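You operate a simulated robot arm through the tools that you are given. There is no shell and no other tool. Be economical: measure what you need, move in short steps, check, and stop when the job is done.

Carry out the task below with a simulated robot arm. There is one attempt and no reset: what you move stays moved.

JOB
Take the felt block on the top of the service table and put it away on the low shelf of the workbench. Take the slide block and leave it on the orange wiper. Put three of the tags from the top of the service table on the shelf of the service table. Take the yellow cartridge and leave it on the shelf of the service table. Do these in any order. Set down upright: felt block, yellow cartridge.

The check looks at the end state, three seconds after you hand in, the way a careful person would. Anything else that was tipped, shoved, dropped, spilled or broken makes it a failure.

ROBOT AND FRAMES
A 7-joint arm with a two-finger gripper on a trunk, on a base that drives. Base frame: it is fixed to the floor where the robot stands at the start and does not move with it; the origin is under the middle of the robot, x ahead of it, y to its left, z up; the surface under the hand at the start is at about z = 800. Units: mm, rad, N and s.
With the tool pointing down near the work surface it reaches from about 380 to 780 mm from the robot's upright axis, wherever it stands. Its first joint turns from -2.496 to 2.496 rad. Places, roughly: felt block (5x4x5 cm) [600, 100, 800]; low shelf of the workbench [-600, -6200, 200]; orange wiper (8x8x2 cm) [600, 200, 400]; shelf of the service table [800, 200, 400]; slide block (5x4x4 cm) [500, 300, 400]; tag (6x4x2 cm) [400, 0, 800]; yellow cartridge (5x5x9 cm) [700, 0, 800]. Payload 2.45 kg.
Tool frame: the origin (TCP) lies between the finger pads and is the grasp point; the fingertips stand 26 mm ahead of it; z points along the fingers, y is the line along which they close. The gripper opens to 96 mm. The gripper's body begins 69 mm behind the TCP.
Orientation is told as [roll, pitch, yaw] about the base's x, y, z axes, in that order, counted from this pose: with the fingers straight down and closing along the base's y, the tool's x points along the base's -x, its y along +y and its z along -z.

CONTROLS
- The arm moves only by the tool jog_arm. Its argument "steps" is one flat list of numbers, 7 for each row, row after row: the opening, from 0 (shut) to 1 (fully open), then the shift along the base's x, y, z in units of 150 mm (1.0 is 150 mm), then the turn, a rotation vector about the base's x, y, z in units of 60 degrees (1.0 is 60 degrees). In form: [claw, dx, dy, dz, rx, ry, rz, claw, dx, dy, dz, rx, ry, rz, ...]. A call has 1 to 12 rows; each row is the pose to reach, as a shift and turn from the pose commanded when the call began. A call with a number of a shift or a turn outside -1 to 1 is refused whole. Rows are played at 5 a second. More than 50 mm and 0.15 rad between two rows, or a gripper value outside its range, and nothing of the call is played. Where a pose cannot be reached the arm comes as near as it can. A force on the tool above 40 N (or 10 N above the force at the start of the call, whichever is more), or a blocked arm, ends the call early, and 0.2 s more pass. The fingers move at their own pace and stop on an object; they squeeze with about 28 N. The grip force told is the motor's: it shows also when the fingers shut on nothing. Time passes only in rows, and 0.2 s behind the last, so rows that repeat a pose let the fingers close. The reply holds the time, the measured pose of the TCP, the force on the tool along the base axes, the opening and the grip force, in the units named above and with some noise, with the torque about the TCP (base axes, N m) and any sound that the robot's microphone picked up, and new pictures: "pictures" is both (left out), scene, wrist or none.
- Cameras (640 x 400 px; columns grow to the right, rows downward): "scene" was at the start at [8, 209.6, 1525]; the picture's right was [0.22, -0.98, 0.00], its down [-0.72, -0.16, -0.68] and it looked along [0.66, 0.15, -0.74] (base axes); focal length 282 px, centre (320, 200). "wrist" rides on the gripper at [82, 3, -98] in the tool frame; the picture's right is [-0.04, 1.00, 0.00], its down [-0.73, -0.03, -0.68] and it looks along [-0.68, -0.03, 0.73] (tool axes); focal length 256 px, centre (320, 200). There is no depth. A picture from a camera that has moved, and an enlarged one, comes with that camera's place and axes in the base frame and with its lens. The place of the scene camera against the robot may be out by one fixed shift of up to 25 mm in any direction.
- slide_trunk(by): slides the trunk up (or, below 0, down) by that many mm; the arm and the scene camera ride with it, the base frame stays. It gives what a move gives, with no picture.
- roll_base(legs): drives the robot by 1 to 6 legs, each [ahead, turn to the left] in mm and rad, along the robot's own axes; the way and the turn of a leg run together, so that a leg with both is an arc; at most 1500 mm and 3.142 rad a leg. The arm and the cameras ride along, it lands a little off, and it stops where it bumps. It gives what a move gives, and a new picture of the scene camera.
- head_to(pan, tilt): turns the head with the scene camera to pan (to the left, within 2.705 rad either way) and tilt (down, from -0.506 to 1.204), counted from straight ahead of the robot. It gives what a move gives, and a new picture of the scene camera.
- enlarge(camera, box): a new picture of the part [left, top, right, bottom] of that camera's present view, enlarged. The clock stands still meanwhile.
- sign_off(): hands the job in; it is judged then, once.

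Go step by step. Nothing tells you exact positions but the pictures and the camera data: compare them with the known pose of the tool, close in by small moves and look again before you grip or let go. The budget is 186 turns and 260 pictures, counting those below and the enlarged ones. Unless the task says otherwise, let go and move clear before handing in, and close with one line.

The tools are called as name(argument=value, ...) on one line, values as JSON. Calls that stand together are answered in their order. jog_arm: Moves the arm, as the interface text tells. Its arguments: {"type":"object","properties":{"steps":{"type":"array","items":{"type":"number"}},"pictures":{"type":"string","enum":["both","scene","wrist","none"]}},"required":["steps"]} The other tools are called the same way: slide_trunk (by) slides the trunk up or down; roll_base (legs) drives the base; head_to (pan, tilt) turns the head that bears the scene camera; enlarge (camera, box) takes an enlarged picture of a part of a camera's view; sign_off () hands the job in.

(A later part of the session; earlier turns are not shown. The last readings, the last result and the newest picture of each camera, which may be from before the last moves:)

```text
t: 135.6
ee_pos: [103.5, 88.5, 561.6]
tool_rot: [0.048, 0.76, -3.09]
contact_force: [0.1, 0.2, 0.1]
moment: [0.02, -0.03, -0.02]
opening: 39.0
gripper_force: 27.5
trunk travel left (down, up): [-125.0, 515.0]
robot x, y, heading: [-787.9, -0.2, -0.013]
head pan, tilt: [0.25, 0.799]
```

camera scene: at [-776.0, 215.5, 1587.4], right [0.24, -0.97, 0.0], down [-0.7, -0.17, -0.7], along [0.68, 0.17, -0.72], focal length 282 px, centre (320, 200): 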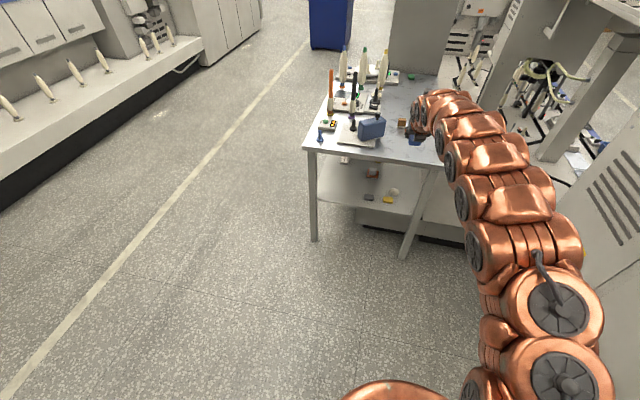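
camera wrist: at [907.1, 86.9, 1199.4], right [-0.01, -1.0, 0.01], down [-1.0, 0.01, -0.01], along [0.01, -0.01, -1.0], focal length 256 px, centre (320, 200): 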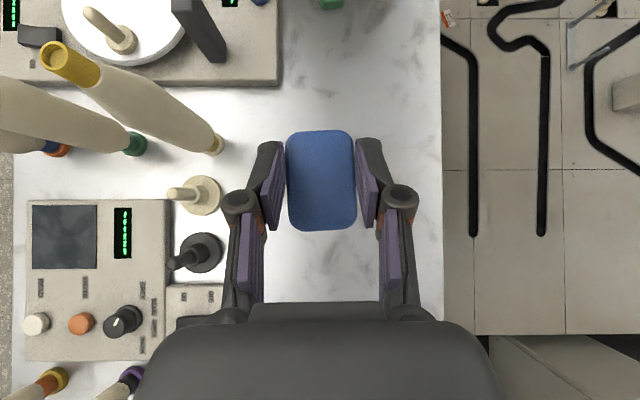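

jog_arm(steps=[0, 0, 0.3, 0, 0, 0, 0, 0, 0, 0.6, -0.1, 0, 0, 0, 0, 0, 0.9, -0.2, 0, 0, 0, 0, 0, 1.0, -0.33, 0, 0, 0], pictures="none")

jog_arm(steps=[0, -0.2, 0.2, 0, 0, 0, 0, 0, -0.4, 0.4, 0, 0, 0, 0], pictures="none")

roll_base(legs=[[385, 0]])

enlarge(camera="wrist", box=[0, 0, 640, 400])

```text
t: 136.6
ee_pos: [103.9, 236.0, 511.1]
tool_rot: [0.048, 0.756, -3.09]
contact_force: [-0.1, 0.4, -0.4]
moment: [0.02, -0.04, 0.06]
opening: 38.9
gripper_force: 28.2
trunk travel left (down, up): [-125.0, 515.0]
robot x, y, heading: [-786.5, 3.2, -0.006]
head pan, tilt: [0.25, 0.799]
```

```text
t: 137.2
ee_pos: [43.2, 298.6, 512.2]
tool_rot: [0.047, 0.757, -3.093]
contact_force: [0.0, -0.9, 0.0]
moment: [0.0, 0.01, 0.04]
opening: 38.8
gripper_force: 27.7
trunk travel left (down, up): [-125.0, 515.0]
robot x, y, heading: [-786.7, 4.7, -0.01]
head pan, tilt: [0.25, 0.799]
```

```text
t: 139.6
ee_pos: [432.6, 294.1, 511.7]
tool_rot: [0.046, 0.76, -3.093]
contact_force: [-0.3, -0.2, -0.4]
moment: [-0.03, 0.0, 0.0]
opening: 39.0
gripper_force: 27.5
trunk travel left (down, up): [-125.0, 515.0]
robot x, y, heading: [-400.0, 0.6, -0.008]
head pan, tilt: [0.25, 0.799]
camera scene: at [-386.7, 211.5, 1077.4], right [0.24, -0.97, 0.0], down [-0.7, -0.17, -0.7], along [0.68, 0.16, -0.72], focal length 282 px, centre (320, 200)
```

scene: 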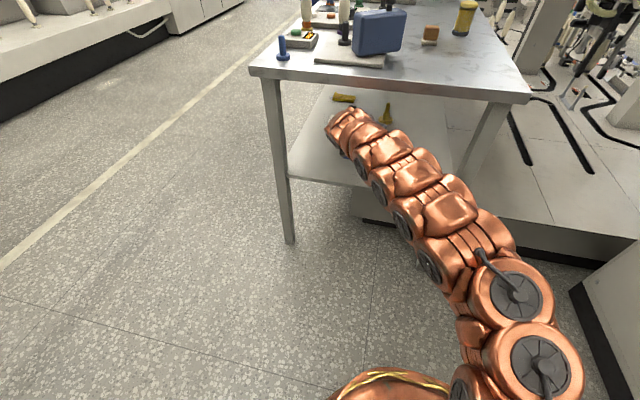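

```text
1.00 times, centred on (320, 200) of wrist (not enlarged: the box is as wide or as high as the picture)
camera zoom: at [425.2, 295.2, 639.7], right [-0.01, -1.0, 0.01], down [-1.0, 0.01, -0.01], along [0.01, -0.01, -1.0], focal length 256 px, centre (320, 200)
```

zoom: 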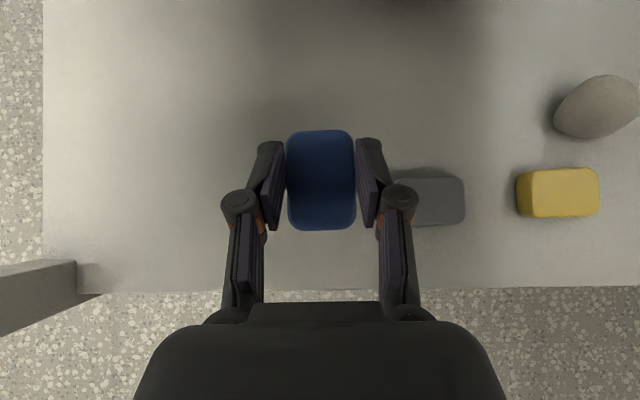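

jog_arm(steps=[0, 0, 0.05, -0.15, 0, 0, 0, 0, 0, 0.08, -0.3, 0, 0, 0, 0, 0, 0.08, -0.38, 0, 0, 0, 0, 0, 0.08, -0.41, 0, 0, 0], pictures="none")

jog_arm(steps=[0, 0, 0, -0.015, 0, 0, 0, 0, 0, 0, -0.03, 0, 0, 0, 0, 0, 0, -0.03, 0, 0, 0], pictures="none")

```text
t: 140.6
ee_pos: [432.7, 305.4, 452.7]
tool_rot: [0.047, 0.762, -3.091]
contact_force: [-1.6, -1.1, 10.4]
moment: [0.15, 0.07, -0.01]
opening: 38.8
gripper_force: 28.0
trunk travel left (down, up): [-125.0, 515.0]
robot x, y, heading: [-400.6, 0.3, -0.009]
head pan, tilt: [0.25, 0.799]
```

```text
t: 141.4
ee_pos: [432.3, 305.3, 448.0]
tool_rot: [0.045, 0.76, -3.093]
contact_force: [4.6, 1.5, 21.4]
moment: [0.23, -0.4, -0.01]
opening: 39.0
gripper_force: 27.8
trunk travel left (down, up): [-125.0, 515.0]
robot x, y, heading: [-400.0, 0.2, -0.008]
head pan, tilt: [0.25, 0.799]
```

On the shelf; I release, rise, back out, and go up for the cartridge.

jog_arm(steps=[0, 0, 0, 0.01, 0, 0, 0, 0.62, 0, 0, 0.015, 0, 0, 0, 0.62, 0, 0, 0.015, 0, 0, 0, 0.62, 0, 0, 0.015, 0, 0, 0, 0.62, 0, 0, 0.15, 0, 0, 0, 0.62, 0, 0, 0.35, 0, 0, 0, 0.62, 0, 0, 0.43, 0, 0, 0], pictures="wrist")

roll_base(legs=[[-340, 0]])

slide_trunk(by=400)

slide_trunk(by=110)

jog_arm(steps=[1, 0, -0.3, 0, 0, 0, 0, 1, 0, -0.55, 0.1, 0, 0, 0, 1, 0, -0.8, 0.25, 0, 0, 0, 1, 0, -1, 0.4, 0, 0, 0], pictures="none")

jog_arm(steps=[1, 0, -0.3, 0, 0, 0, 0, 1, 0, -0.6, 0, 0, 0, 0, 1, 0, -0.9, 0, 0, 0, 0], pictures="none")

```text
t: 143.0
ee_pos: [431.0, 306.3, 510.2]
tool_rot: [0.048, 0.757, -3.093]
contact_force: [-0.3, -0.2, 0.1]
moment: [0.0, -0.01, -0.01]
opening: 59.6
gripper_force: 0.1
trunk travel left (down, up): [-125.0, 515.0]
robot x, y, heading: [-401.0, 0.2, -0.012]
head pan, tilt: [0.25, 0.799]
camera wrist: at [424.5, 307.6, 637.3], right [-0.01, -1.0, 0.01], down [-1.0, 0.01, -0.01], along [0.01, -0.01, -1.0], focal length 256 px, centre (320, 200)
```

wrist: 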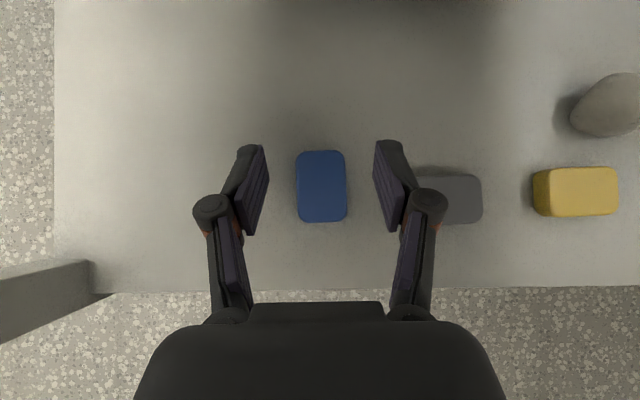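

```text
t: 145.2
ee_pos: [92.0, 311.4, 510.5]
tool_rot: [0.045, 0.757, -3.091]
contact_force: [-0.4, -0.3, 0.3]
moment: [-0.02, -0.03, -0.03]
opening: 59.3
gripper_force: 0.0
trunk travel left (down, up): [-125.0, 515.0]
robot x, y, heading: [-738.5, 1.8, -0.012]
head pan, tilt: [0.25, 0.799]
camera scene: at [-726.4, 215.1, 1077.4], right [0.24, -0.97, 0.0], down [-0.7, -0.17, -0.7], along [0.68, 0.17, -0.72], focal length 282 px, centre (320, 200)
```

scene: 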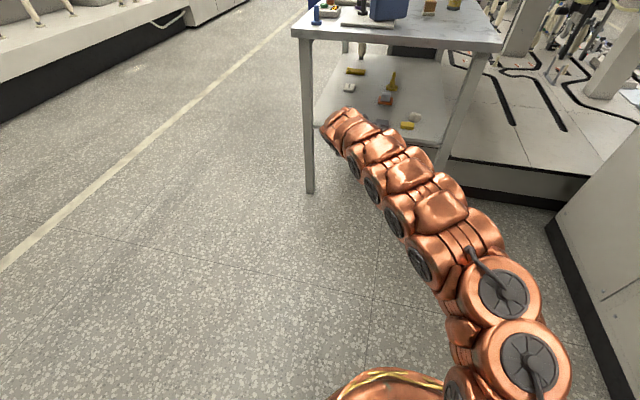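

```text
t: 149.0
ee_pos: [92.6, 310.9, 909.0]
tool_rot: [0.048, 0.757, -3.092]
contact_force: [-0.2, -0.1, 0.9]
moment: [0.02, 0.0, -0.01]
opening: 59.5
gripper_force: 0.0
trunk travel left (down, up): [-525.0, 115.0]
robot x, y, heading: [-739.9, 3.4, -0.008]
head pan, tilt: [0.25, 0.799]
```

```text
t: 150.5
ee_pos: [91.9, 311.2, 1019.5]
tool_rot: [0.048, 0.757, -3.092]
contact_force: [-0.2, 1.3, 0.0]
moment: [-0.01, -0.01, -0.01]
opening: 59.5
gripper_force: 0.1
trunk travel left (down, up): [-635.0, 5.0]
robot x, y, heading: [-737.1, 3.4, -0.006]
head pan, tilt: [0.25, 0.799]
```

```text
t: 151.5
ee_pos: [91.8, 159.8, 1078.5]
tool_rot: [0.047, 0.756, -3.092]
contact_force: [-0.1, 0.3, -0.3]
moment: [-0.02, -0.02, -0.02]
opening: 96.2
gripper_force: 0.1
trunk travel left (down, up): [-635.0, 5.0]
robot x, y, heading: [-740.1, 3.5, -0.01]
head pan, tilt: [0.25, 0.799]
```

```text
t: 152.3
ee_pos: [91.1, 26.1, 1079.7]
tool_rot: [0.048, 0.757, -3.088]
contact_force: [-0.3, 0.8, 0.2]
moment: [-0.05, 0.02, -0.02]
opening: 96.1
gripper_force: 0.1
trunk travel left (down, up): [-635.0, 5.0]
robot x, y, heading: [-738.2, 6.3, -0.004]
head pan, tilt: [0.25, 0.799]
```

All three tags are on the shelf. Now I drive to the cartridge.

roll_base(legs=[[560, 0]])

jog_arm(steps=[1, 0, 0, -0.2, 0, 0, 0, 1, 0, 0, -0.4, 0, 0, 0], pictures="wrist")

```text
t: 155.4
ee_pos: [647.4, 16.6, 1080.2]
tool_rot: [0.047, 0.758, -3.096]
contact_force: [0.5, 0.5, -0.2]
moment: [-0.01, -0.02, 0.0]
opening: 96.1
gripper_force: 0.1
trunk travel left (down, up): [-635.0, 5.0]
robot x, y, heading: [-179.0, -6.7, -0.012]
head pan, tilt: [0.25, 0.799]
camera scene: at [-169.6, 208.4, 1587.4], right [0.23, -0.97, 0.0], down [-0.7, -0.17, -0.7], along [0.68, 0.16, -0.72], focal length 282 px, centre (320, 200)
```

scene: 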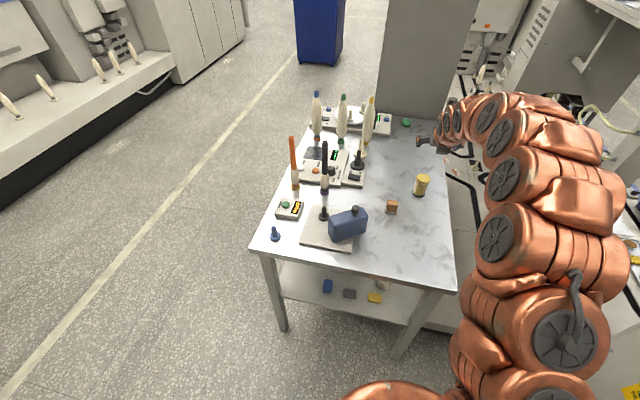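

```text
t: 156.1
ee_pos: [647.9, 15.1, 1020.8]
tool_rot: [0.046, 0.759, -3.096]
contact_force: [-0.2, -0.2, 0.6]
moment: [0.0, -0.01, -0.02]
opening: 96.1
gripper_force: 0.0
trunk travel left (down, up): [-635.0, 5.0]
robot x, y, heading: [-177.9, 1.0, -0.012]
head pan, tilt: [0.25, 0.799]
camera wrist: at [639.7, 17.7, 1147.5], right [-0.02, -1.0, 0.01], down [-1.0, 0.02, -0.01], along [0.01, -0.01, -1.0], focal length 256 px, centre (320, 200)
```

wrist: 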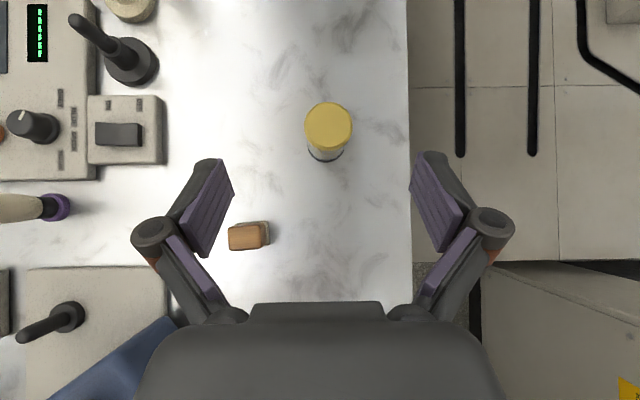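

Cartridge top centre is at about (716,7). I descend astride it to half height.

jog_arm(steps=[1, 0.2, -0.03, -0.2, 0, 0, 0, 1, 0.44, -0.05, -0.3, 0, 0, 0, 1, 0.44, -0.05, -0.55, 0, 0, 0], pictures="wrist")

```text
t: 157.1
ee_pos: [724.4, -25.4, 950.6]
tool_rot: [-0.021, 0.773, 3.062]
contact_force: [-0.3, 0.9, 0.0]
moment: [-0.01, -0.02, 0.01]
opening: 96.0
gripper_force: 0.0
trunk travel left (down, up): [-635.0, 5.0]
robot x, y, heading: [-182.6, -1.5, -0.015]
head pan, tilt: [0.25, 0.799]
stopped in row 3: the arm was blocked; the commanded pose is now the measured one
camera wrist: at [714.4, -28.2, 1077.7], right [-0.09, -0.99, -0.04], down [-1.0, 0.1, -0.03], along [0.03, 0.04, -1.0], focal length 256 px, centre (320, 200)
```

wrist: 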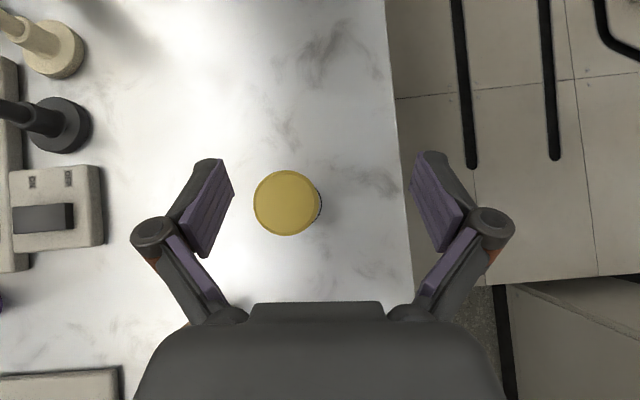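

The arm reports being blocked and drifted; I look at what's around it.

head_to(pan=-0.3, tilt=0.75)

```text
t: 158.0
ee_pos: [723.5, -26.3, 951.2]
tool_rot: [-0.02, 0.774, 3.058]
contact_force: [-0.4, -0.3, 0.0]
moment: [-0.03, 0.01, 0.0]
opening: 96.2
gripper_force: 0.1
trunk travel left (down, up): [-635.0, 5.0]
robot x, y, heading: [-180.6, -6.1, -0.014]
head pan, tilt: [-0.3, 0.75]
camera scene: at [-169.1, 164.0, 1591.4], right [-0.31, -0.95, 0.0], down [-0.65, 0.21, -0.73], along [0.7, -0.23, -0.68], focal length 282 px, centre (320, 200)
```

scene: 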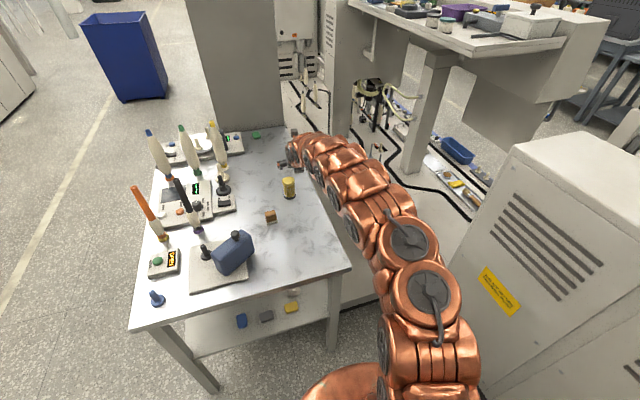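

No obstacle is close; it looks like an over-stretched posture. I raise and pull the arm in, restoring the yaw, then drive closer.

jog_arm(steps=[1, -0.1, 0.07, 0.2, 0, 0, 0.05, 1, -0.3, 0.14, 0.4, 0.02, 0, 0.09, 1, -0.55, 0.2, 0.5, 0.04, 0, 0.12, 1, -0.8, 0.22, 0.5, 0.05, 0, 0.12], pictures="none")

```text
t: 159.0
ee_pos: [662.7, 18.7, 1028.8]
tool_rot: [-0.092, 0.768, 3.133]
contact_force: [-0.8, -1.6, -0.3]
moment: [0.05, 0.0, 0.1]
opening: 95.8
gripper_force: 0.0
out of reach, approached as far as the arm can: row 3, 4
trunk travel left (down, up): [-635.0, 5.0]
robot x, y, heading: [-180.3, -5.2, -0.02]
head pan, tilt: [-0.3, 0.75]
```

jog_arm(steps=[1, 0, 0, 0.1, 0, 0, 0, 1, 0, 0, 0.2, 0, 0, 0], pictures="scene")

```text
t: 159.6
ee_pos: [662.7, 21.5, 1059.9]
tool_rot: [-0.094, 0.771, 3.135]
contact_force: [-0.9, -0.5, 0.2]
moment: [0.01, 0.0, 0.0]
opening: 96.1
gripper_force: 0.0
trunk travel left (down, up): [-635.0, 5.0]
robot x, y, heading: [-182.2, -2.3, -0.014]
head pan, tilt: [-0.3, 0.75]
camera scene: at [-169.1, 164.0, 1591.4], right [-0.31, -0.95, 0.0], down [-0.65, 0.21, -0.73], along [0.7, -0.23, -0.68], focal length 282 px, centre (320, 200)
```

scene: 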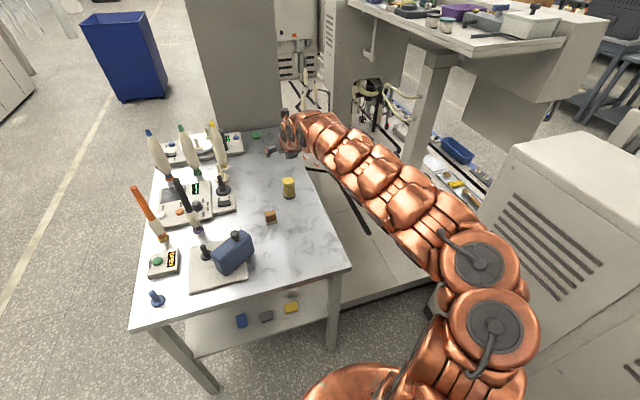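

The elbow swings out badly when the hand is on the robot's right. I bring the hand left to recover, then I'll reposition the base to the right so the cartridge lies on the arm's left.

jog_arm(steps=[1, 0, 0.25, 0, -0.04, 0, 0.02, 1, 0, 0.5, 0, -0.08, 0, 0.04, 1, 0, 0.75, 0, -0.13, 0, 0.055, 1, 0, 0.9, 0, -0.13, 0, 0.055], pictures="none")

roll_base(legs=[[-450, 0]])

```text
t: 160.6
ee_pos: [663.1, 154.2, 1059.9]
tool_rot: [0.097, 0.758, -2.961]
contact_force: [-0.6, 0.0, -1.3]
moment: [0.0, 0.0, 0.0]
opening: 96.1
gripper_force: 0.1
trunk travel left (down, up): [-635.0, 5.0]
robot x, y, heading: [-180.7, -1.1, -0.014]
head pan, tilt: [-0.3, 0.75]
```

```text
t: 163.3
ee_pos: [214.7, 163.6, 1058.7]
tool_rot: [0.094, 0.759, -2.956]
contact_force: [0.6, 0.4, -0.1]
moment: [0.0, 0.04, -0.01]
opening: 95.9
gripper_force: 0.2
trunk travel left (down, up): [-635.0, 5.0]
robot x, y, heading: [-630.1, 0.3, -0.008]
head pan, tilt: [-0.3, 0.75]
camera scene: at [-618.1, 169.4, 1591.4], right [-0.3, -0.95, 0.0], down [-0.65, 0.21, -0.73], along [0.7, -0.22, -0.68], focal length 282 px, centre (320, 200)
```

scene: 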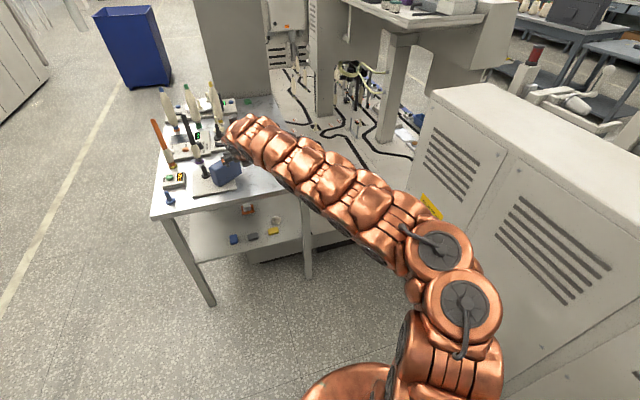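

I shift the base about 140 mm to the right with an S-curve in reverse, and pull the arm in.

roll_base(legs=[[-350, 0.4], [-350, -0.4]])

jog_arm(steps=[1, -0.25, 0, 0, 0, 0, -0.04, 1, -0.5, 0, 0, 0, 0, -0.08, 1, -0.75, 0, 0, 0, 0, -0.12, 1, -1, 0, 0, 0, 0, -0.12], pictures="both")

```text
t: 167.5
ee_pos: [-472.1, 30.1, 1057.9]
tool_rot: [0.094, 0.759, -2.961]
contact_force: [-0.4, 0.2, -0.8]
moment: [0.0, -0.01, -0.03]
opening: 96.2
gripper_force: 0.0
trunk travel left (down, up): [-635.0, 5.0]
robot x, y, heading: [-1316.3, -132.4, -0.014]
head pan, tilt: [-0.3, 0.75]
camera scene: at [-1304.0, 38.8, 1591.4], right [-0.31, -0.95, 0.0], down [-0.65, 0.21, -0.73], along [0.7, -0.23, -0.68], focal length 282 px, centre (320, 200)
```

scene: 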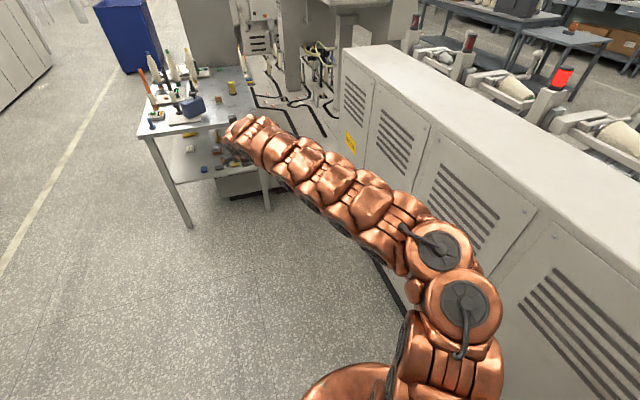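

```text
t: 168.5
ee_pos: [-618.6, 27.3, 1057.8]
tool_rot: [0.095, 0.761, -3.093]
contact_force: [-3.9, 6.7, -3.7]
moment: [-0.46, -0.51, -0.39]
opening: 96.0
gripper_force: 0.0
trunk travel left (down, up): [-635.0, 5.0]
robot x, y, heading: [-1316.0, -131.2, -0.017]
head pan, tilt: [-0.3, 0.75]
camera scene: at [-1303.7, 39.9, 1590.9], right [-0.31, -0.95, 0.0], down [-0.65, 0.21, -0.73], along [0.7, -0.23, -0.68], focal length 282 px, centre (320, 200)
camera wrist: at [-627.1, 32.8, 1186.4], right [-0.04, -1.0, 0.04], down [-1.0, 0.04, -0.02], along [0.02, -0.04, -1.0], focal length 256 px, centre (320, 200)
```

scene: 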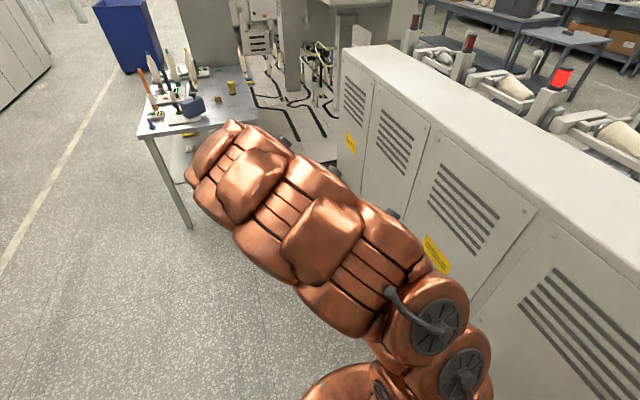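
wrist: 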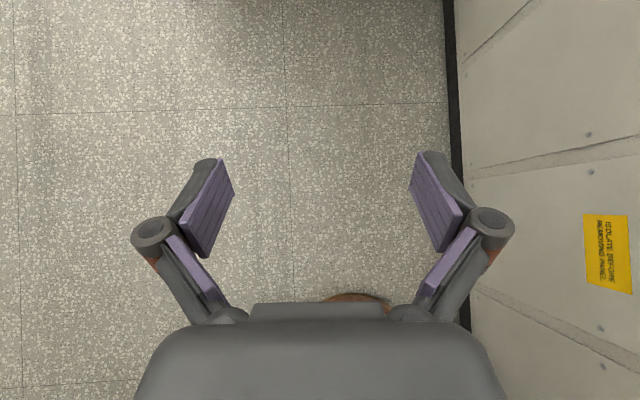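

The elbow stays in a poor branch; I fold back toward the tool-down home posture to reset it.

jog_arm(steps=[1, -0.15, 0, 0, 0, 0.12, 0, 1, -0.3, 0, 0, 0, 0.24, 0, 1, -0.5, 0, 0, 0, 0.36, 0, 1, -0.7, 0.1, 0, 0, 0.48, 0, 1, -0.9, 0.2, 0, 0, 0.6, 0, 1, -1, 0.3, 0, 0, 0.72, 0], pictures="scene")

```text
t: 169.9
ee_pos: [-772.3, 75.8, 1059.5]
tool_rot: [0.056, 0.005, -3.102]
contact_force: [0.1, 0.0, 0.1]
moment: [0.02, 0.0, -0.01]
opening: 96.4
gripper_force: 0.0
trunk travel left (down, up): [-635.0, 5.0]
robot x, y, heading: [-1319.4, -127.3, -0.014]
head pan, tilt: [-0.3, 0.75]
camera scene: at [-1304.4, 38.6, 1591.4], right [-0.31, -0.95, 0.0], down [-0.65, 0.21, -0.73], along [0.7, -0.23, -0.68], focal length 282 px, centre (320, 200)
```

scene: 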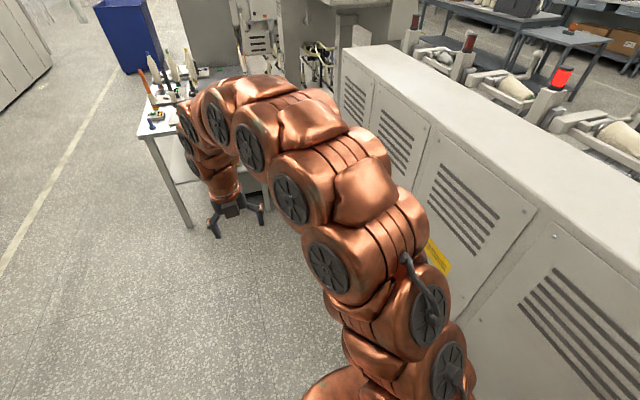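

Elbow is up again. I set a 32° tilt, level the fingers, and check the view.

jog_arm(steps=[1, 0.15, 0, 0, 0.015, -0.13, -0.01, 1, 0.3, 0, 0, 0.03, -0.26, -0.02, 1, 0.45, 0, 0, 0.045, -0.39, -0.03, 1, 0.6, 0, 0, 0.053, -0.53, -0.037], pictures="both")

```text
t: 170.9
ee_pos: [-681.4, 75.7, 1058.9]
tool_rot: [0.006, 0.563, 3.127]
contact_force: [1.0, -0.7, 0.0]
moment: [-0.01, 0.02, 0.02]
opening: 96.2
gripper_force: 0.0
trunk travel left (down, up): [-635.0, 5.0]
robot x, y, heading: [-1314.5, -125.4, -0.011]
head pan, tilt: [-0.3, 0.75]
camera scene: at [-1304.3, 38.6, 1591.4], right [-0.31, -0.95, 0.0], down [-0.65, 0.21, -0.73], along [0.7, -0.23, -0.68], focal length 282 px, centre (320, 200)
camera wrist: at [-664.1, 74.6, 1185.8], right [-0.05, -1.0, -0.02], down [-0.98, 0.05, 0.18], along [-0.18, 0.03, -0.98], focal length 256 px, centre (320, 200)
```

scene: 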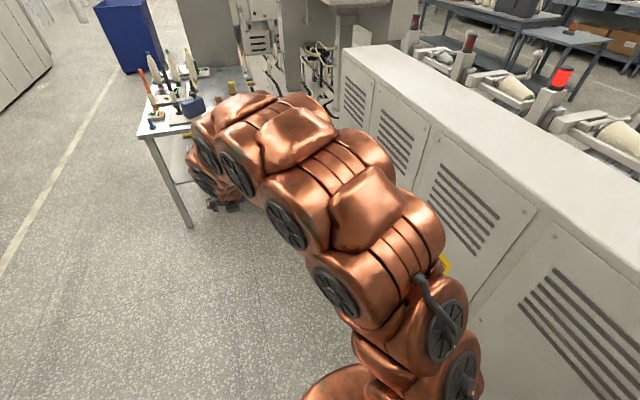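
wrist: 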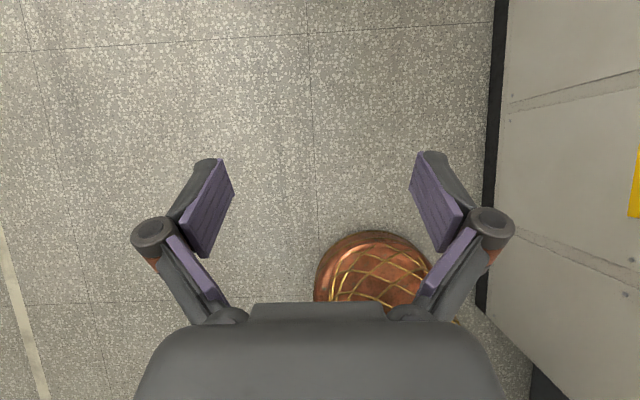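

roll_base(legs=[[1300, 0.01]])

jog_arm(steps=[1, 0.1, -0.12, -0.15, -0.02, 0, 0.04, 1, 0.2, -0.24, -0.3, -0.02, 0, 0.04], pictures="both")

```text
t: 177.5
ee_pos: [628.8, 77.8, 1060.6]
tool_rot: [0.007, 0.564, -3.143]
contact_force: [-0.4, 0.2, -0.3]
moment: [-0.01, 0.01, -0.03]
opening: 96.0
gripper_force: 0.0
trunk travel left (down, up): [-635.0, 5.0]
robot x, y, heading: [-1.0, -133.9, 0.001]
head pan, tilt: [-0.3, 0.75]
camera scene: at [8.1, 30.6, 1591.4], right [-0.3, -0.96, 0.0], down [-0.65, 0.2, -0.73], along [0.7, -0.22, -0.68], focal length 282 px, centre (320, 200)
```

scene: 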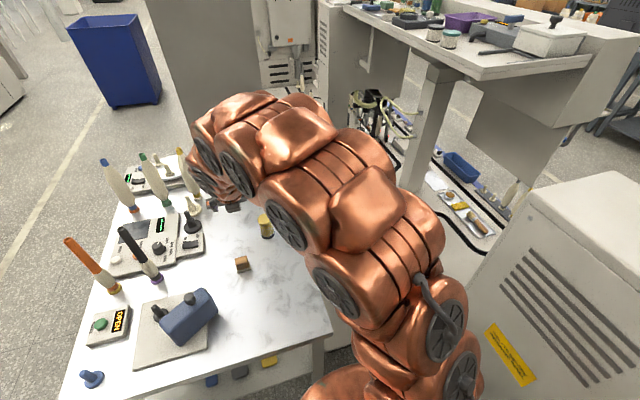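

```text
t: 178.1
ee_pos: [660.5, 39.1, 1014.3]
tool_rot: [0.032, 0.56, -3.085]
contact_force: [-0.3, 0.7, 0.8]
moment: [0.02, -0.02, -0.01]
opening: 96.0
gripper_force: 0.0
trunk travel left (down, up): [-635.0, 5.0]
robot x, y, heading: [-0.2, -139.9, -0.002]
head pan, tilt: [-0.3, 0.75]
camera scene: at [7.8, 30.7, 1591.4], right [-0.3, -0.96, 0.0], down [-0.65, 0.2, -0.73], along [0.7, -0.22, -0.68], focal length 282 px, centre (320, 200)
camera wrist: at [678.0, 41.9, 1141.0], right [0.01, -1.0, 0.01], down [-0.98, 0.0, 0.18], along [-0.18, -0.01, -0.98], focal length 256 px, centre (320, 200)
```

scene: 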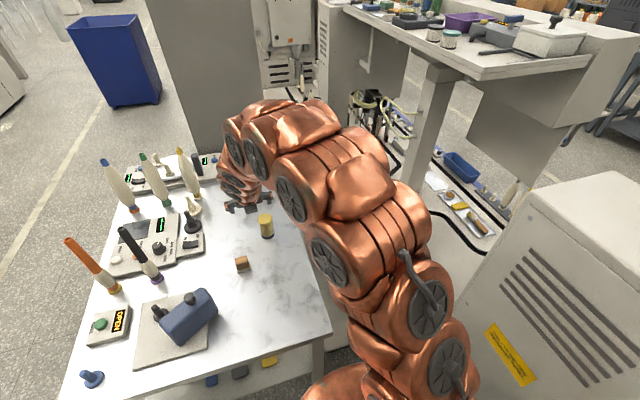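
wrist: 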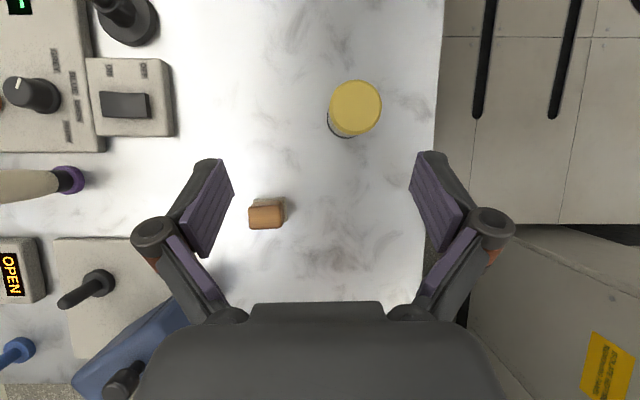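

Cartridge top is at about (720,7). I move above it and look.

jog_arm(steps=[1, 0.2, -0.1, -0.2, 0, 0, 0, 1, 0.38, -0.21, -0.4, 0, 0, 0, 1, 0.38, -0.21, -0.53, 0, 0, 0], pictures="wrist")

```text
t: 178.9
ee_pos: [716.9, 8.2, 933.0]
tool_rot: [0.032, 0.56, -3.086]
contact_force: [0.4, 0.7, 0.1]
moment: [-0.01, 0.02, 0.02]
opening: 95.9
gripper_force: 0.1
trunk travel left (down, up): [-635.0, 5.0]
robot x, y, heading: [-2.7, -139.6, -0.001]
head pan, tilt: [-0.3, 0.75]
camera wrist: at [734.8, 9.8, 1060.9], right [0.01, -1.0, 0.0], down [-0.98, 0.0, 0.18], along [-0.18, -0.01, -0.98], focal length 256 px, centre (320, 200)
```

wrist: 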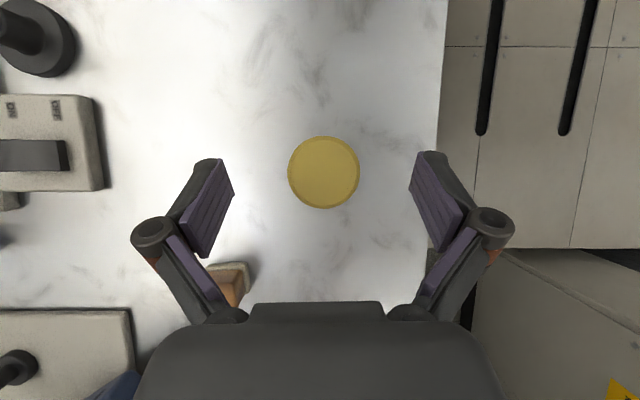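

jog_arm(steps=[1, 0.02, -0.01, -0.2, 0, 0, 0, 1, 0.03, -0.01, -0.4, 0, 0, 0, 1, 0.03, -0.01, -0.53, 0, 0, 0, 0.5, 0.03, -0.01, -0.53, 0, 0, 0, 0, 0.03, -0.01, -0.53, 0, 0, 0, 0, 0.03, -0.01, -0.53, 0, 0, 0, 0, 0.03, -0.01, -0.53, 0, 0, 0], pictures="wrist")

```text
t: 180.5
ee_pos: [720.8, 7.7, 854.0]
tool_rot: [0.033, 0.56, -3.087]
contact_force: [0.8, 0.7, 1.2]
moment: [0.04, -0.05, -0.02]
opening: 49.3
gripper_force: 27.8
trunk travel left (down, up): [-635.0, 5.0]
robot x, y, heading: [1.6, -133.8, 0.004]
head pan, tilt: [-0.3, 0.75]
camera wrist: at [738.5, 9.1, 982.3], right [0.0, -1.0, 0.0], down [-0.98, 0.0, 0.18], along [-0.18, -0.01, -0.98], focal length 256 px, centre (320, 200)
```

wrist: 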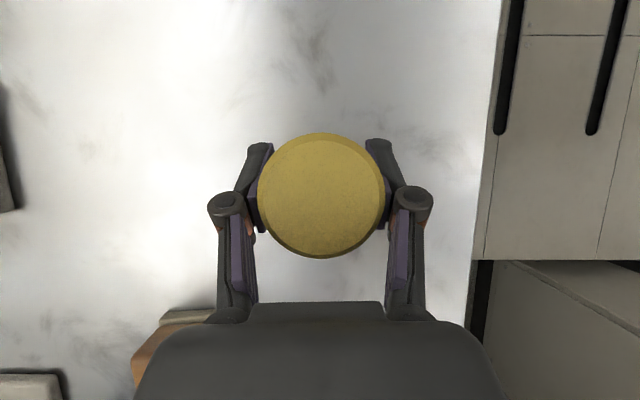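

Cartridge gripped. Lift, back out, and lower the trunk.

jog_arm(steps=[0, 0, 0, 0.08, 0, 0, 0, 0, 0, 0, 0.2, 0, 0, 0, 0, 0, 0, 0.45, 0, 0, 0, 0, 0, 0, 0.7, 0, 0, 0, 0, 0, 0, 0.95, 0, 0, 0], pictures="none")

jog_arm(steps=[0, 0, 0.1, 0.25, 0, 0, 0, 0, 0, 0.2, 0.45, 0, 0, 0], pictures="wrist")

roll_base(legs=[[-640, 0]])

```text
t: 181.7
ee_pos: [721.7, 8.4, 998.2]
tool_rot: [0.03, 0.561, -3.085]
contact_force: [0.5, 0.4, -1.8]
moment: [0.01, -0.02, -0.03]
opening: 48.8
gripper_force: 27.8
trunk travel left (down, up): [-635.0, 5.0]
robot x, y, heading: [-2.8, -137.0, 0.005]
head pan, tilt: [-0.3, 0.75]
```

```text
t: 182.3
ee_pos: [721.4, 37.7, 1064.4]
tool_rot: [0.031, 0.561, -3.084]
contact_force: [0.5, 0.1, -2.4]
moment: [0.02, -0.02, -0.02]
opening: 48.9
gripper_force: 27.9
trunk travel left (down, up): [-635.0, 5.0]
robot x, y, heading: [-3.4, -134.9, 0.002]
head pan, tilt: [-0.3, 0.75]
camera wrist: at [739.4, 39.9, 1192.3], right [0.01, -1.0, 0.01], down [-0.98, 0.0, 0.18], along [-0.18, -0.01, -0.98], focal length 256 px, centre (320, 200)
```

wrist: 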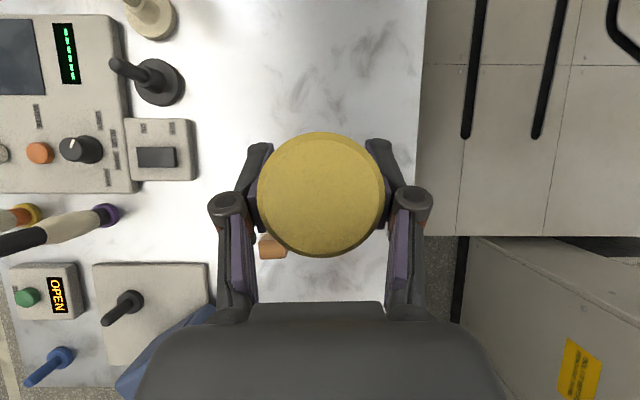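

```text
t: 185.8
ee_pos: [83.9, 40.8, 1064.6]
tool_rot: [0.032, 0.562, -3.083]
contact_force: [0.0, 0.1, -2.2]
moment: [0.0, -0.02, -0.01]
opening: 49.3
gripper_force: 28.0
trunk travel left (down, up): [-635.0, 5.0]
robot x, y, heading: [-643.7, -138.4, 0.007]
head pan, tilt: [-0.3, 0.75]
camera scene: at [-629.0, 29.0, 1591.4], right [-0.29, -0.96, 0.0], down [-0.65, 0.2, -0.73], along [0.7, -0.21, -0.68], focal length 282 px, centre (320, 200)
```

scene: 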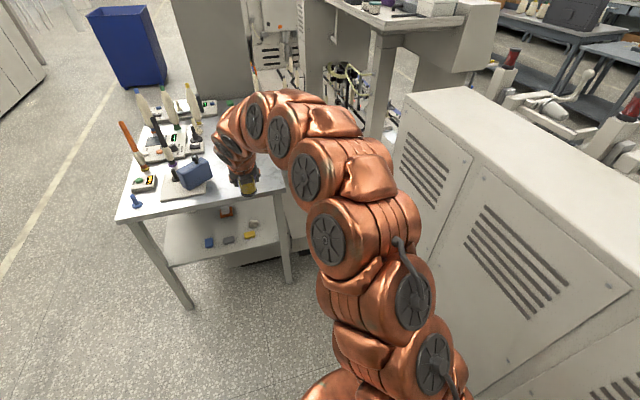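

I shift the base left with a back-off and a forward S-curve, still clear of the table, then lower.

roll_base(legs=[[-550, 0], [350, 0.6], [350, -0.6]])

slide_trunk(by=-400)

jog_arm(steps=[0, 0, 0.25, 0, 0, 0, 0, 0, 0, 0.5, 0, 0, 0, 0, 0, 0, 0.75, 0, 0, 0, 0, 0, 0, 0.95, 0, 0, 0, 0], pictures="none")

```text
t: 192.8
ee_pos: [190.4, 245.3, 1065.4]
tool_rot: [0.032, 0.561, -3.081]
contact_force: [-0.2, 0.0, -1.3]
moment: [0.0, -0.01, -0.03]
opening: 49.0
gripper_force: 27.9
trunk travel left (down, up): [-635.0, 5.0]
robot x, y, heading: [-531.3, 66.1, 0.008]
head pan, tilt: [-0.3, 0.75]
camera scene: at [-523.1, 235.8, 1591.4], right [-0.29, -0.96, 0.0], down [-0.65, 0.2, -0.73], along [0.7, -0.21, -0.68], focal length 282 px, centre (320, 200)
```

scene: 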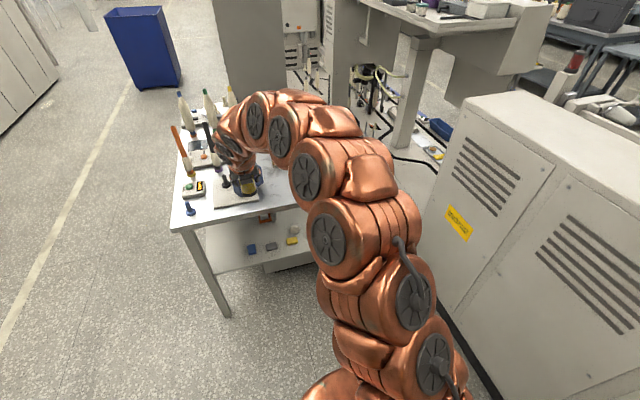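

```text
t: 196.6
ee_pos: [190.0, 246.5, 666.3]
tool_rot: [0.031, 0.561, -3.08]
contact_force: [0.1, 0.0, -1.3]
moment: [0.03, 0.0, 0.02]
opening: 49.0
gripper_force: 27.9
trunk travel left (down, up): [-235.0, 405.0]
robot x, y, heading: [-531.6, 65.1, 0.007]
head pan, tilt: [-0.3, 0.75]
```

```text
t: 197.6
ee_pos: [190.9, 388.7, 666.9]
tool_rot: [0.029, 0.562, -3.081]
contact_force: [0.1, -0.4, -1.8]
moment: [0.03, 0.03, 0.03]
opening: 48.9
gripper_force: 28.0
trunk travel left (down, up): [-235.0, 405.0]
robot x, y, heading: [-532.9, 70.4, 0.004]
head pan, tilt: [-0.3, 0.75]
```

slide_trunk(by=-110)

jog_arm(steps=[0, 0, 0.05, -0.2, 0, 0, 0, 0, 0, 0.1, -0.42, 0, 0, 0], pictures="none")

roll_base(legs=[[150, 0]])

head_to(pan=0.2, tilt=0.6)

enlarge(camera="wrist", box=[0, 0, 640, 400])

```text
t: 199.0
ee_pos: [191.0, 387.9, 556.2]
tool_rot: [0.031, 0.56, -3.081]
contact_force: [0.3, -0.3, -1.4]
moment: [-0.01, -0.01, -0.02]
opening: 49.0
gripper_force: 27.5
trunk travel left (down, up): [-125.0, 515.0]
robot x, y, heading: [-530.9, 70.0, 0.007]
head pan, tilt: [-0.3, 0.75]
```

```text
t: 199.6
ee_pos: [189.8, 403.9, 492.4]
tool_rot: [0.032, 0.558, -3.08]
contact_force: [1.4, 0.3, -1.3]
moment: [0.0, 0.06, 0.03]
opening: 49.0
gripper_force: 28.2
trunk travel left (down, up): [-125.0, 515.0]
robot x, y, heading: [-535.5, 69.4, 0.007]
head pan, tilt: [-0.3, 0.75]
```

```text
t: 201.0
ee_pos: [342.4, 403.5, 491.8]
tool_rot: [0.032, 0.561, -3.082]
contact_force: [-0.1, -0.9, -1.9]
moment: [-0.01, -0.01, 0.0]
opening: 48.9
gripper_force: 28.1
trunk travel left (down, up): [-125.0, 515.0]
robot x, y, heading: [-377.3, 67.2, -0.001]
head pan, tilt: [-0.3, 0.75]
camera scene: at [-371.7, 236.4, 1081.3], right [-0.29, -0.96, 0.0], down [-0.65, 0.2, -0.73], along [0.7, -0.21, -0.68], focal length 282 px, centre (320, 200)
```

scene: 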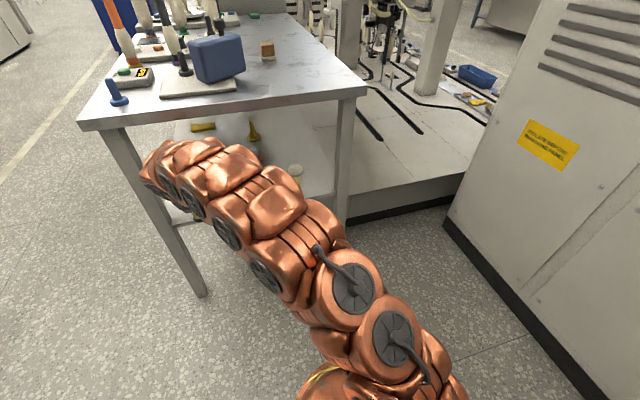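

```text
t: 201.9
ee_pos: [340.7, 403.2, 492.1]
tool_rot: [0.031, 0.561, -3.081]
contact_force: [0.0, -0.2, -0.5]
moment: [-0.01, 0.01, 0.02]
opening: 49.0
gripper_force: 27.9
trunk travel left (down, up): [-125.0, 515.0]
robot x, y, heading: [-380.6, 64.0, 0.005]
head pan, tilt: [0.201, 0.6]
camera scene: at [-364.4, 278.5, 1094.2], right [0.2, -0.98, 0.0], down [-0.55, -0.11, -0.82], along [0.81, 0.17, -0.57], focal length 282 px, centre (320, 200)
```

scene: 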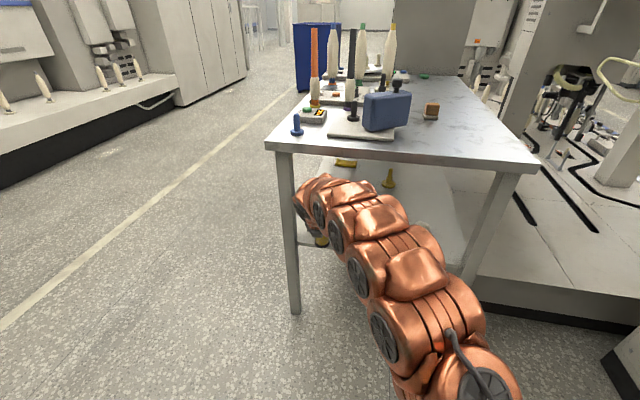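

```text
1.00 times, centred on (320, 200) of wrist (not enlarged: the box is as wide or as high as the picture)
camera zoom: at [360.0, 406.2, 618.5], right [0.01, -1.0, 0.01], down [-0.98, -0.01, 0.18], along [-0.18, -0.01, -0.98], focal length 256 px, centre (320, 200)
```

zoom: 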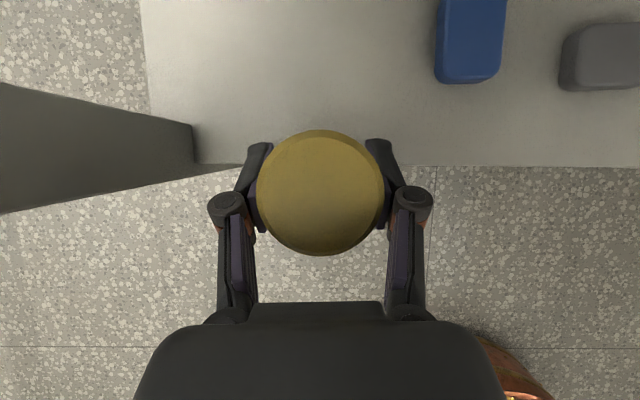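

Clear view: shelf edge ahead, leg to the left. I move the cartridge in and lower it.

jog_arm(steps=[0, 0.2, -0.01, 0, 0, 0, 0, 0, 0.42, -0.02, 0, 0, 0, 0, 0, 0.42, -0.02, -0.06, 0, 0, 0, 0, 0.42, -0.02, -0.11, 0, 0, 0], pictures="wrist")

```text
t: 202.9
ee_pos: [404.5, 400.6, 475.6]
tool_rot: [0.032, 0.56, -3.081]
contact_force: [-1.0, 0.7, -0.1]
moment: [0.06, 0.03, 0.0]
opening: 49.1
gripper_force: 28.1
trunk travel left (down, up): [-125.0, 515.0]
robot x, y, heading: [-382.5, 69.4, 0.0]
head pan, tilt: [0.201, 0.6]
camera wrist: at [423.1, 403.7, 602.3], right [0.01, -1.0, 0.0], down [-0.98, -0.01, 0.18], along [-0.18, -0.01, -0.98], focal length 256 px, centre (320, 200)
```

wrist: 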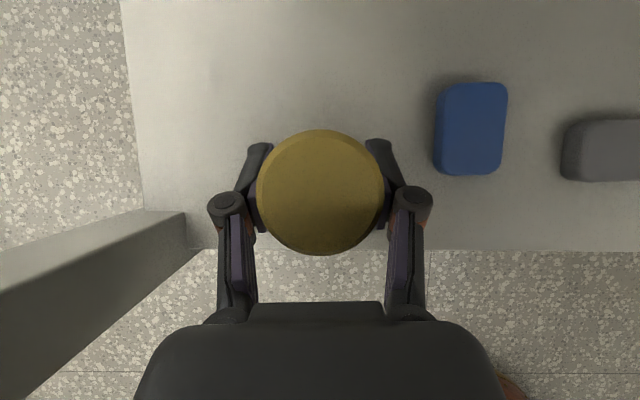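

jog_arm(steps=[0, 0.07, 0, -0.01, 0, 0, 0, 0, 0.1, 0, -0.03, 0, 0, 0, 0, 0.1, 0, -0.05, 0, 0, 0], pictures="none")

```text
t: 203.7
ee_pos: [421.0, 402.3, 470.5]
tool_rot: [0.029, 0.566, -3.082]
contact_force: [4.2, 0.6, 20.4]
moment: [0.48, -0.18, -0.01]
opening: 49.5
gripper_force: 28.6
trunk travel left (down, up): [-125.0, 515.0]
robot x, y, heading: [-380.2, 68.2, 0.007]
head pan, tilt: [0.201, 0.6]
```

Seated (20 N). I ease, open, and retreat along the tool axis.

jog_arm(steps=[0, 0, 0, 0.015, 0, 0, 0, 0.8, 0, 0, 0.015, 0, 0, 0, 0.8, 0, 0, 0.015, 0, 0, 0, 0.8, 0, 0, 0.015, 0, 0, 0, 0.8, -0.12, 0, 0.17, 0, 0, 0, 0.8, -0.24, 0, 0.35, 0, 0, 0, 0.8, -0.5, 0, 0.45, 0, 0, 0], pictures="wrist")

```text
t: 205.3
ee_pos: [344.4, 400.4, 534.8]
tool_rot: [0.031, 0.561, -3.082]
contact_force: [0.1, -0.1, -0.6]
moment: [0.02, -0.05, 0.03]
opening: 76.8
gripper_force: 0.1
trunk travel left (down, up): [-125.0, 515.0]
robot x, y, heading: [-381.7, 67.6, 0.003]
head pan, tilt: [0.201, 0.6]
camera wrist: at [363.0, 403.1, 662.3], right [0.01, -1.0, 0.01], down [-0.98, -0.01, 0.18], along [-0.18, -0.01, -0.98], focal length 256 px, centre (320, 200)
```

wrist: 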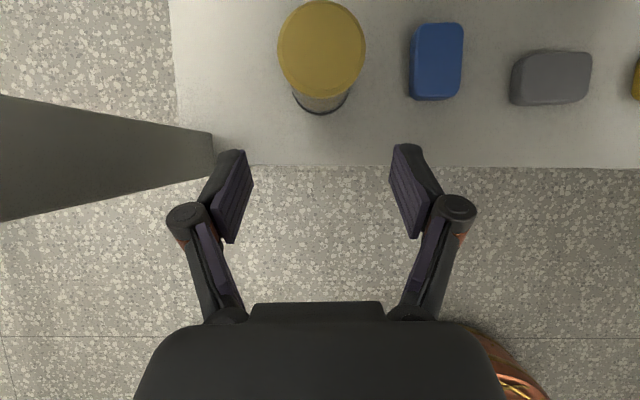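

The cartridge stands upright on the shelf. Now I go for the felt block: back out, raise, tilt to ~45°.

roll_base(legs=[[-280, 0]])

slide_trunk(by=400)

slide_trunk(by=110)

jog_arm(steps=[1, 0, -0.3, 0, 0, -0.06, 0, 1, 0, -0.6, 0, 0, -0.12, 0, 1, 0, -0.9, 0, 0, -0.18, 0, 1, 0, -1, 0, 0, -0.24, 0], pictures="none")

jog_arm(steps=[1, 0, -0.3, 0, 0, 0, 0, 1, 0, -0.6, 0, 0, 0, 0, 1, 0, -0.8, 0, 0, 0, 0], pictures="both")

```text
t: 207.3
ee_pos: [62.5, 400.7, 535.4]
tool_rot: [0.031, 0.561, -3.081]
contact_force: [-0.1, -0.1, -0.4]
moment: [-0.01, -0.03, 0.01]
opening: 77.1
gripper_force: 0.1
trunk travel left (down, up): [-125.0, 515.0]
robot x, y, heading: [-665.4, 68.6, 0.004]
head pan, tilt: [0.201, 0.6]
camera scene: at [-646.5, 277.4, 1094.2], right [0.2, -0.98, 0.0], down [-0.55, -0.11, -0.83], along [0.81, 0.17, -0.56], focal length 282 px, centre (320, 200)
```

scene: 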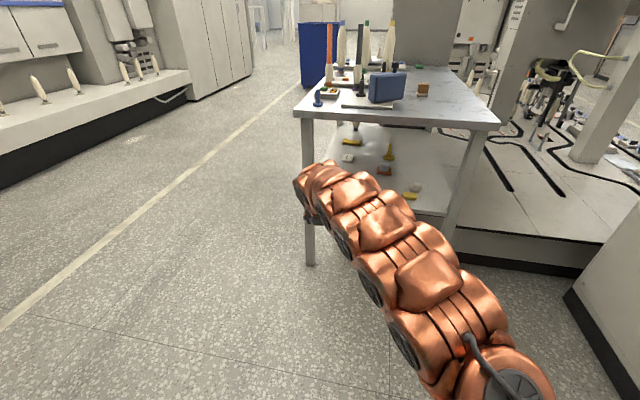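

```text
t: 211.1
ee_pos: [62.8, 400.2, 935.7]
tool_rot: [0.032, 0.56, -3.081]
contact_force: [-0.9, -0.3, -0.1]
moment: [-0.03, 0.02, -0.01]
opening: 76.9
gripper_force: 0.2
trunk travel left (down, up): [-525.0, 115.0]
robot x, y, heading: [-664.7, 68.6, 0.002]
head pan, tilt: [0.201, 0.6]
```

```text
t: 212.5
ee_pos: [62.8, 401.3, 1045.2]
tool_rot: [0.031, 0.56, -3.08]
contact_force: [-0.6, 0.2, -0.3]
moment: [0.01, 0.03, -0.02]
opening: 76.9
gripper_force: 0.1
trunk travel left (down, up): [-635.0, 5.0]
robot x, y, heading: [-662.8, 66.3, 0.005]
head pan, tilt: [0.201, 0.6]
```

```text
t: 213.5
ee_pos: [62.2, 249.6, 1045.6]
tool_rot: [0.052, 0.816, -3.067]
contact_force: [0.4, 0.4, 0.1]
moment: [0.0, 0.01, 0.02]
opening: 96.0
gripper_force: 0.2
trunk travel left (down, up): [-635.0, 5.0]
robot x, y, heading: [-663.7, 67.8, 0.007]
head pan, tilt: [0.201, 0.6]
```

```text
t: 214.3
ee_pos: [63.5, 129.9, 1043.3]
tool_rot: [0.05, 0.811, -3.068]
contact_force: [-0.4, -0.1, 0.2]
moment: [-0.05, -0.04, -0.01]
opening: 96.1
gripper_force: 0.1
trunk travel left (down, up): [-635.0, 5.0]
robot x, y, heading: [-664.3, 67.5, 0.005]
head pan, tilt: [0.201, 0.6]
camera scene: at [-646.6, 277.5, 1604.2], right [0.2, -0.98, 0.0], down [-0.55, -0.11, -0.83], along [0.81, 0.17, -0.56], focal length 282 px, centre (320, 200)
camera wrist: at [48.9, 131.6, 1171.4], right [0.01, -1.0, 0.01], down [-1.0, -0.01, -0.07], along [0.07, -0.01, -1.0], focal length 256 px, centre (320, 200)
```

scene: 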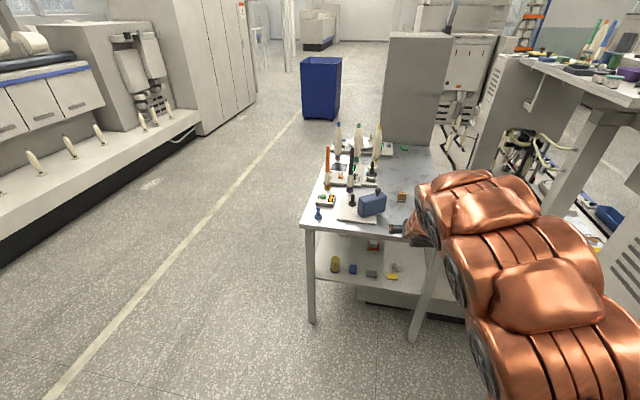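
wrist: 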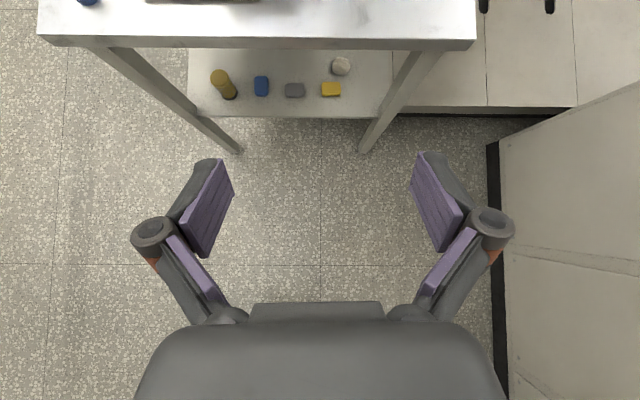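

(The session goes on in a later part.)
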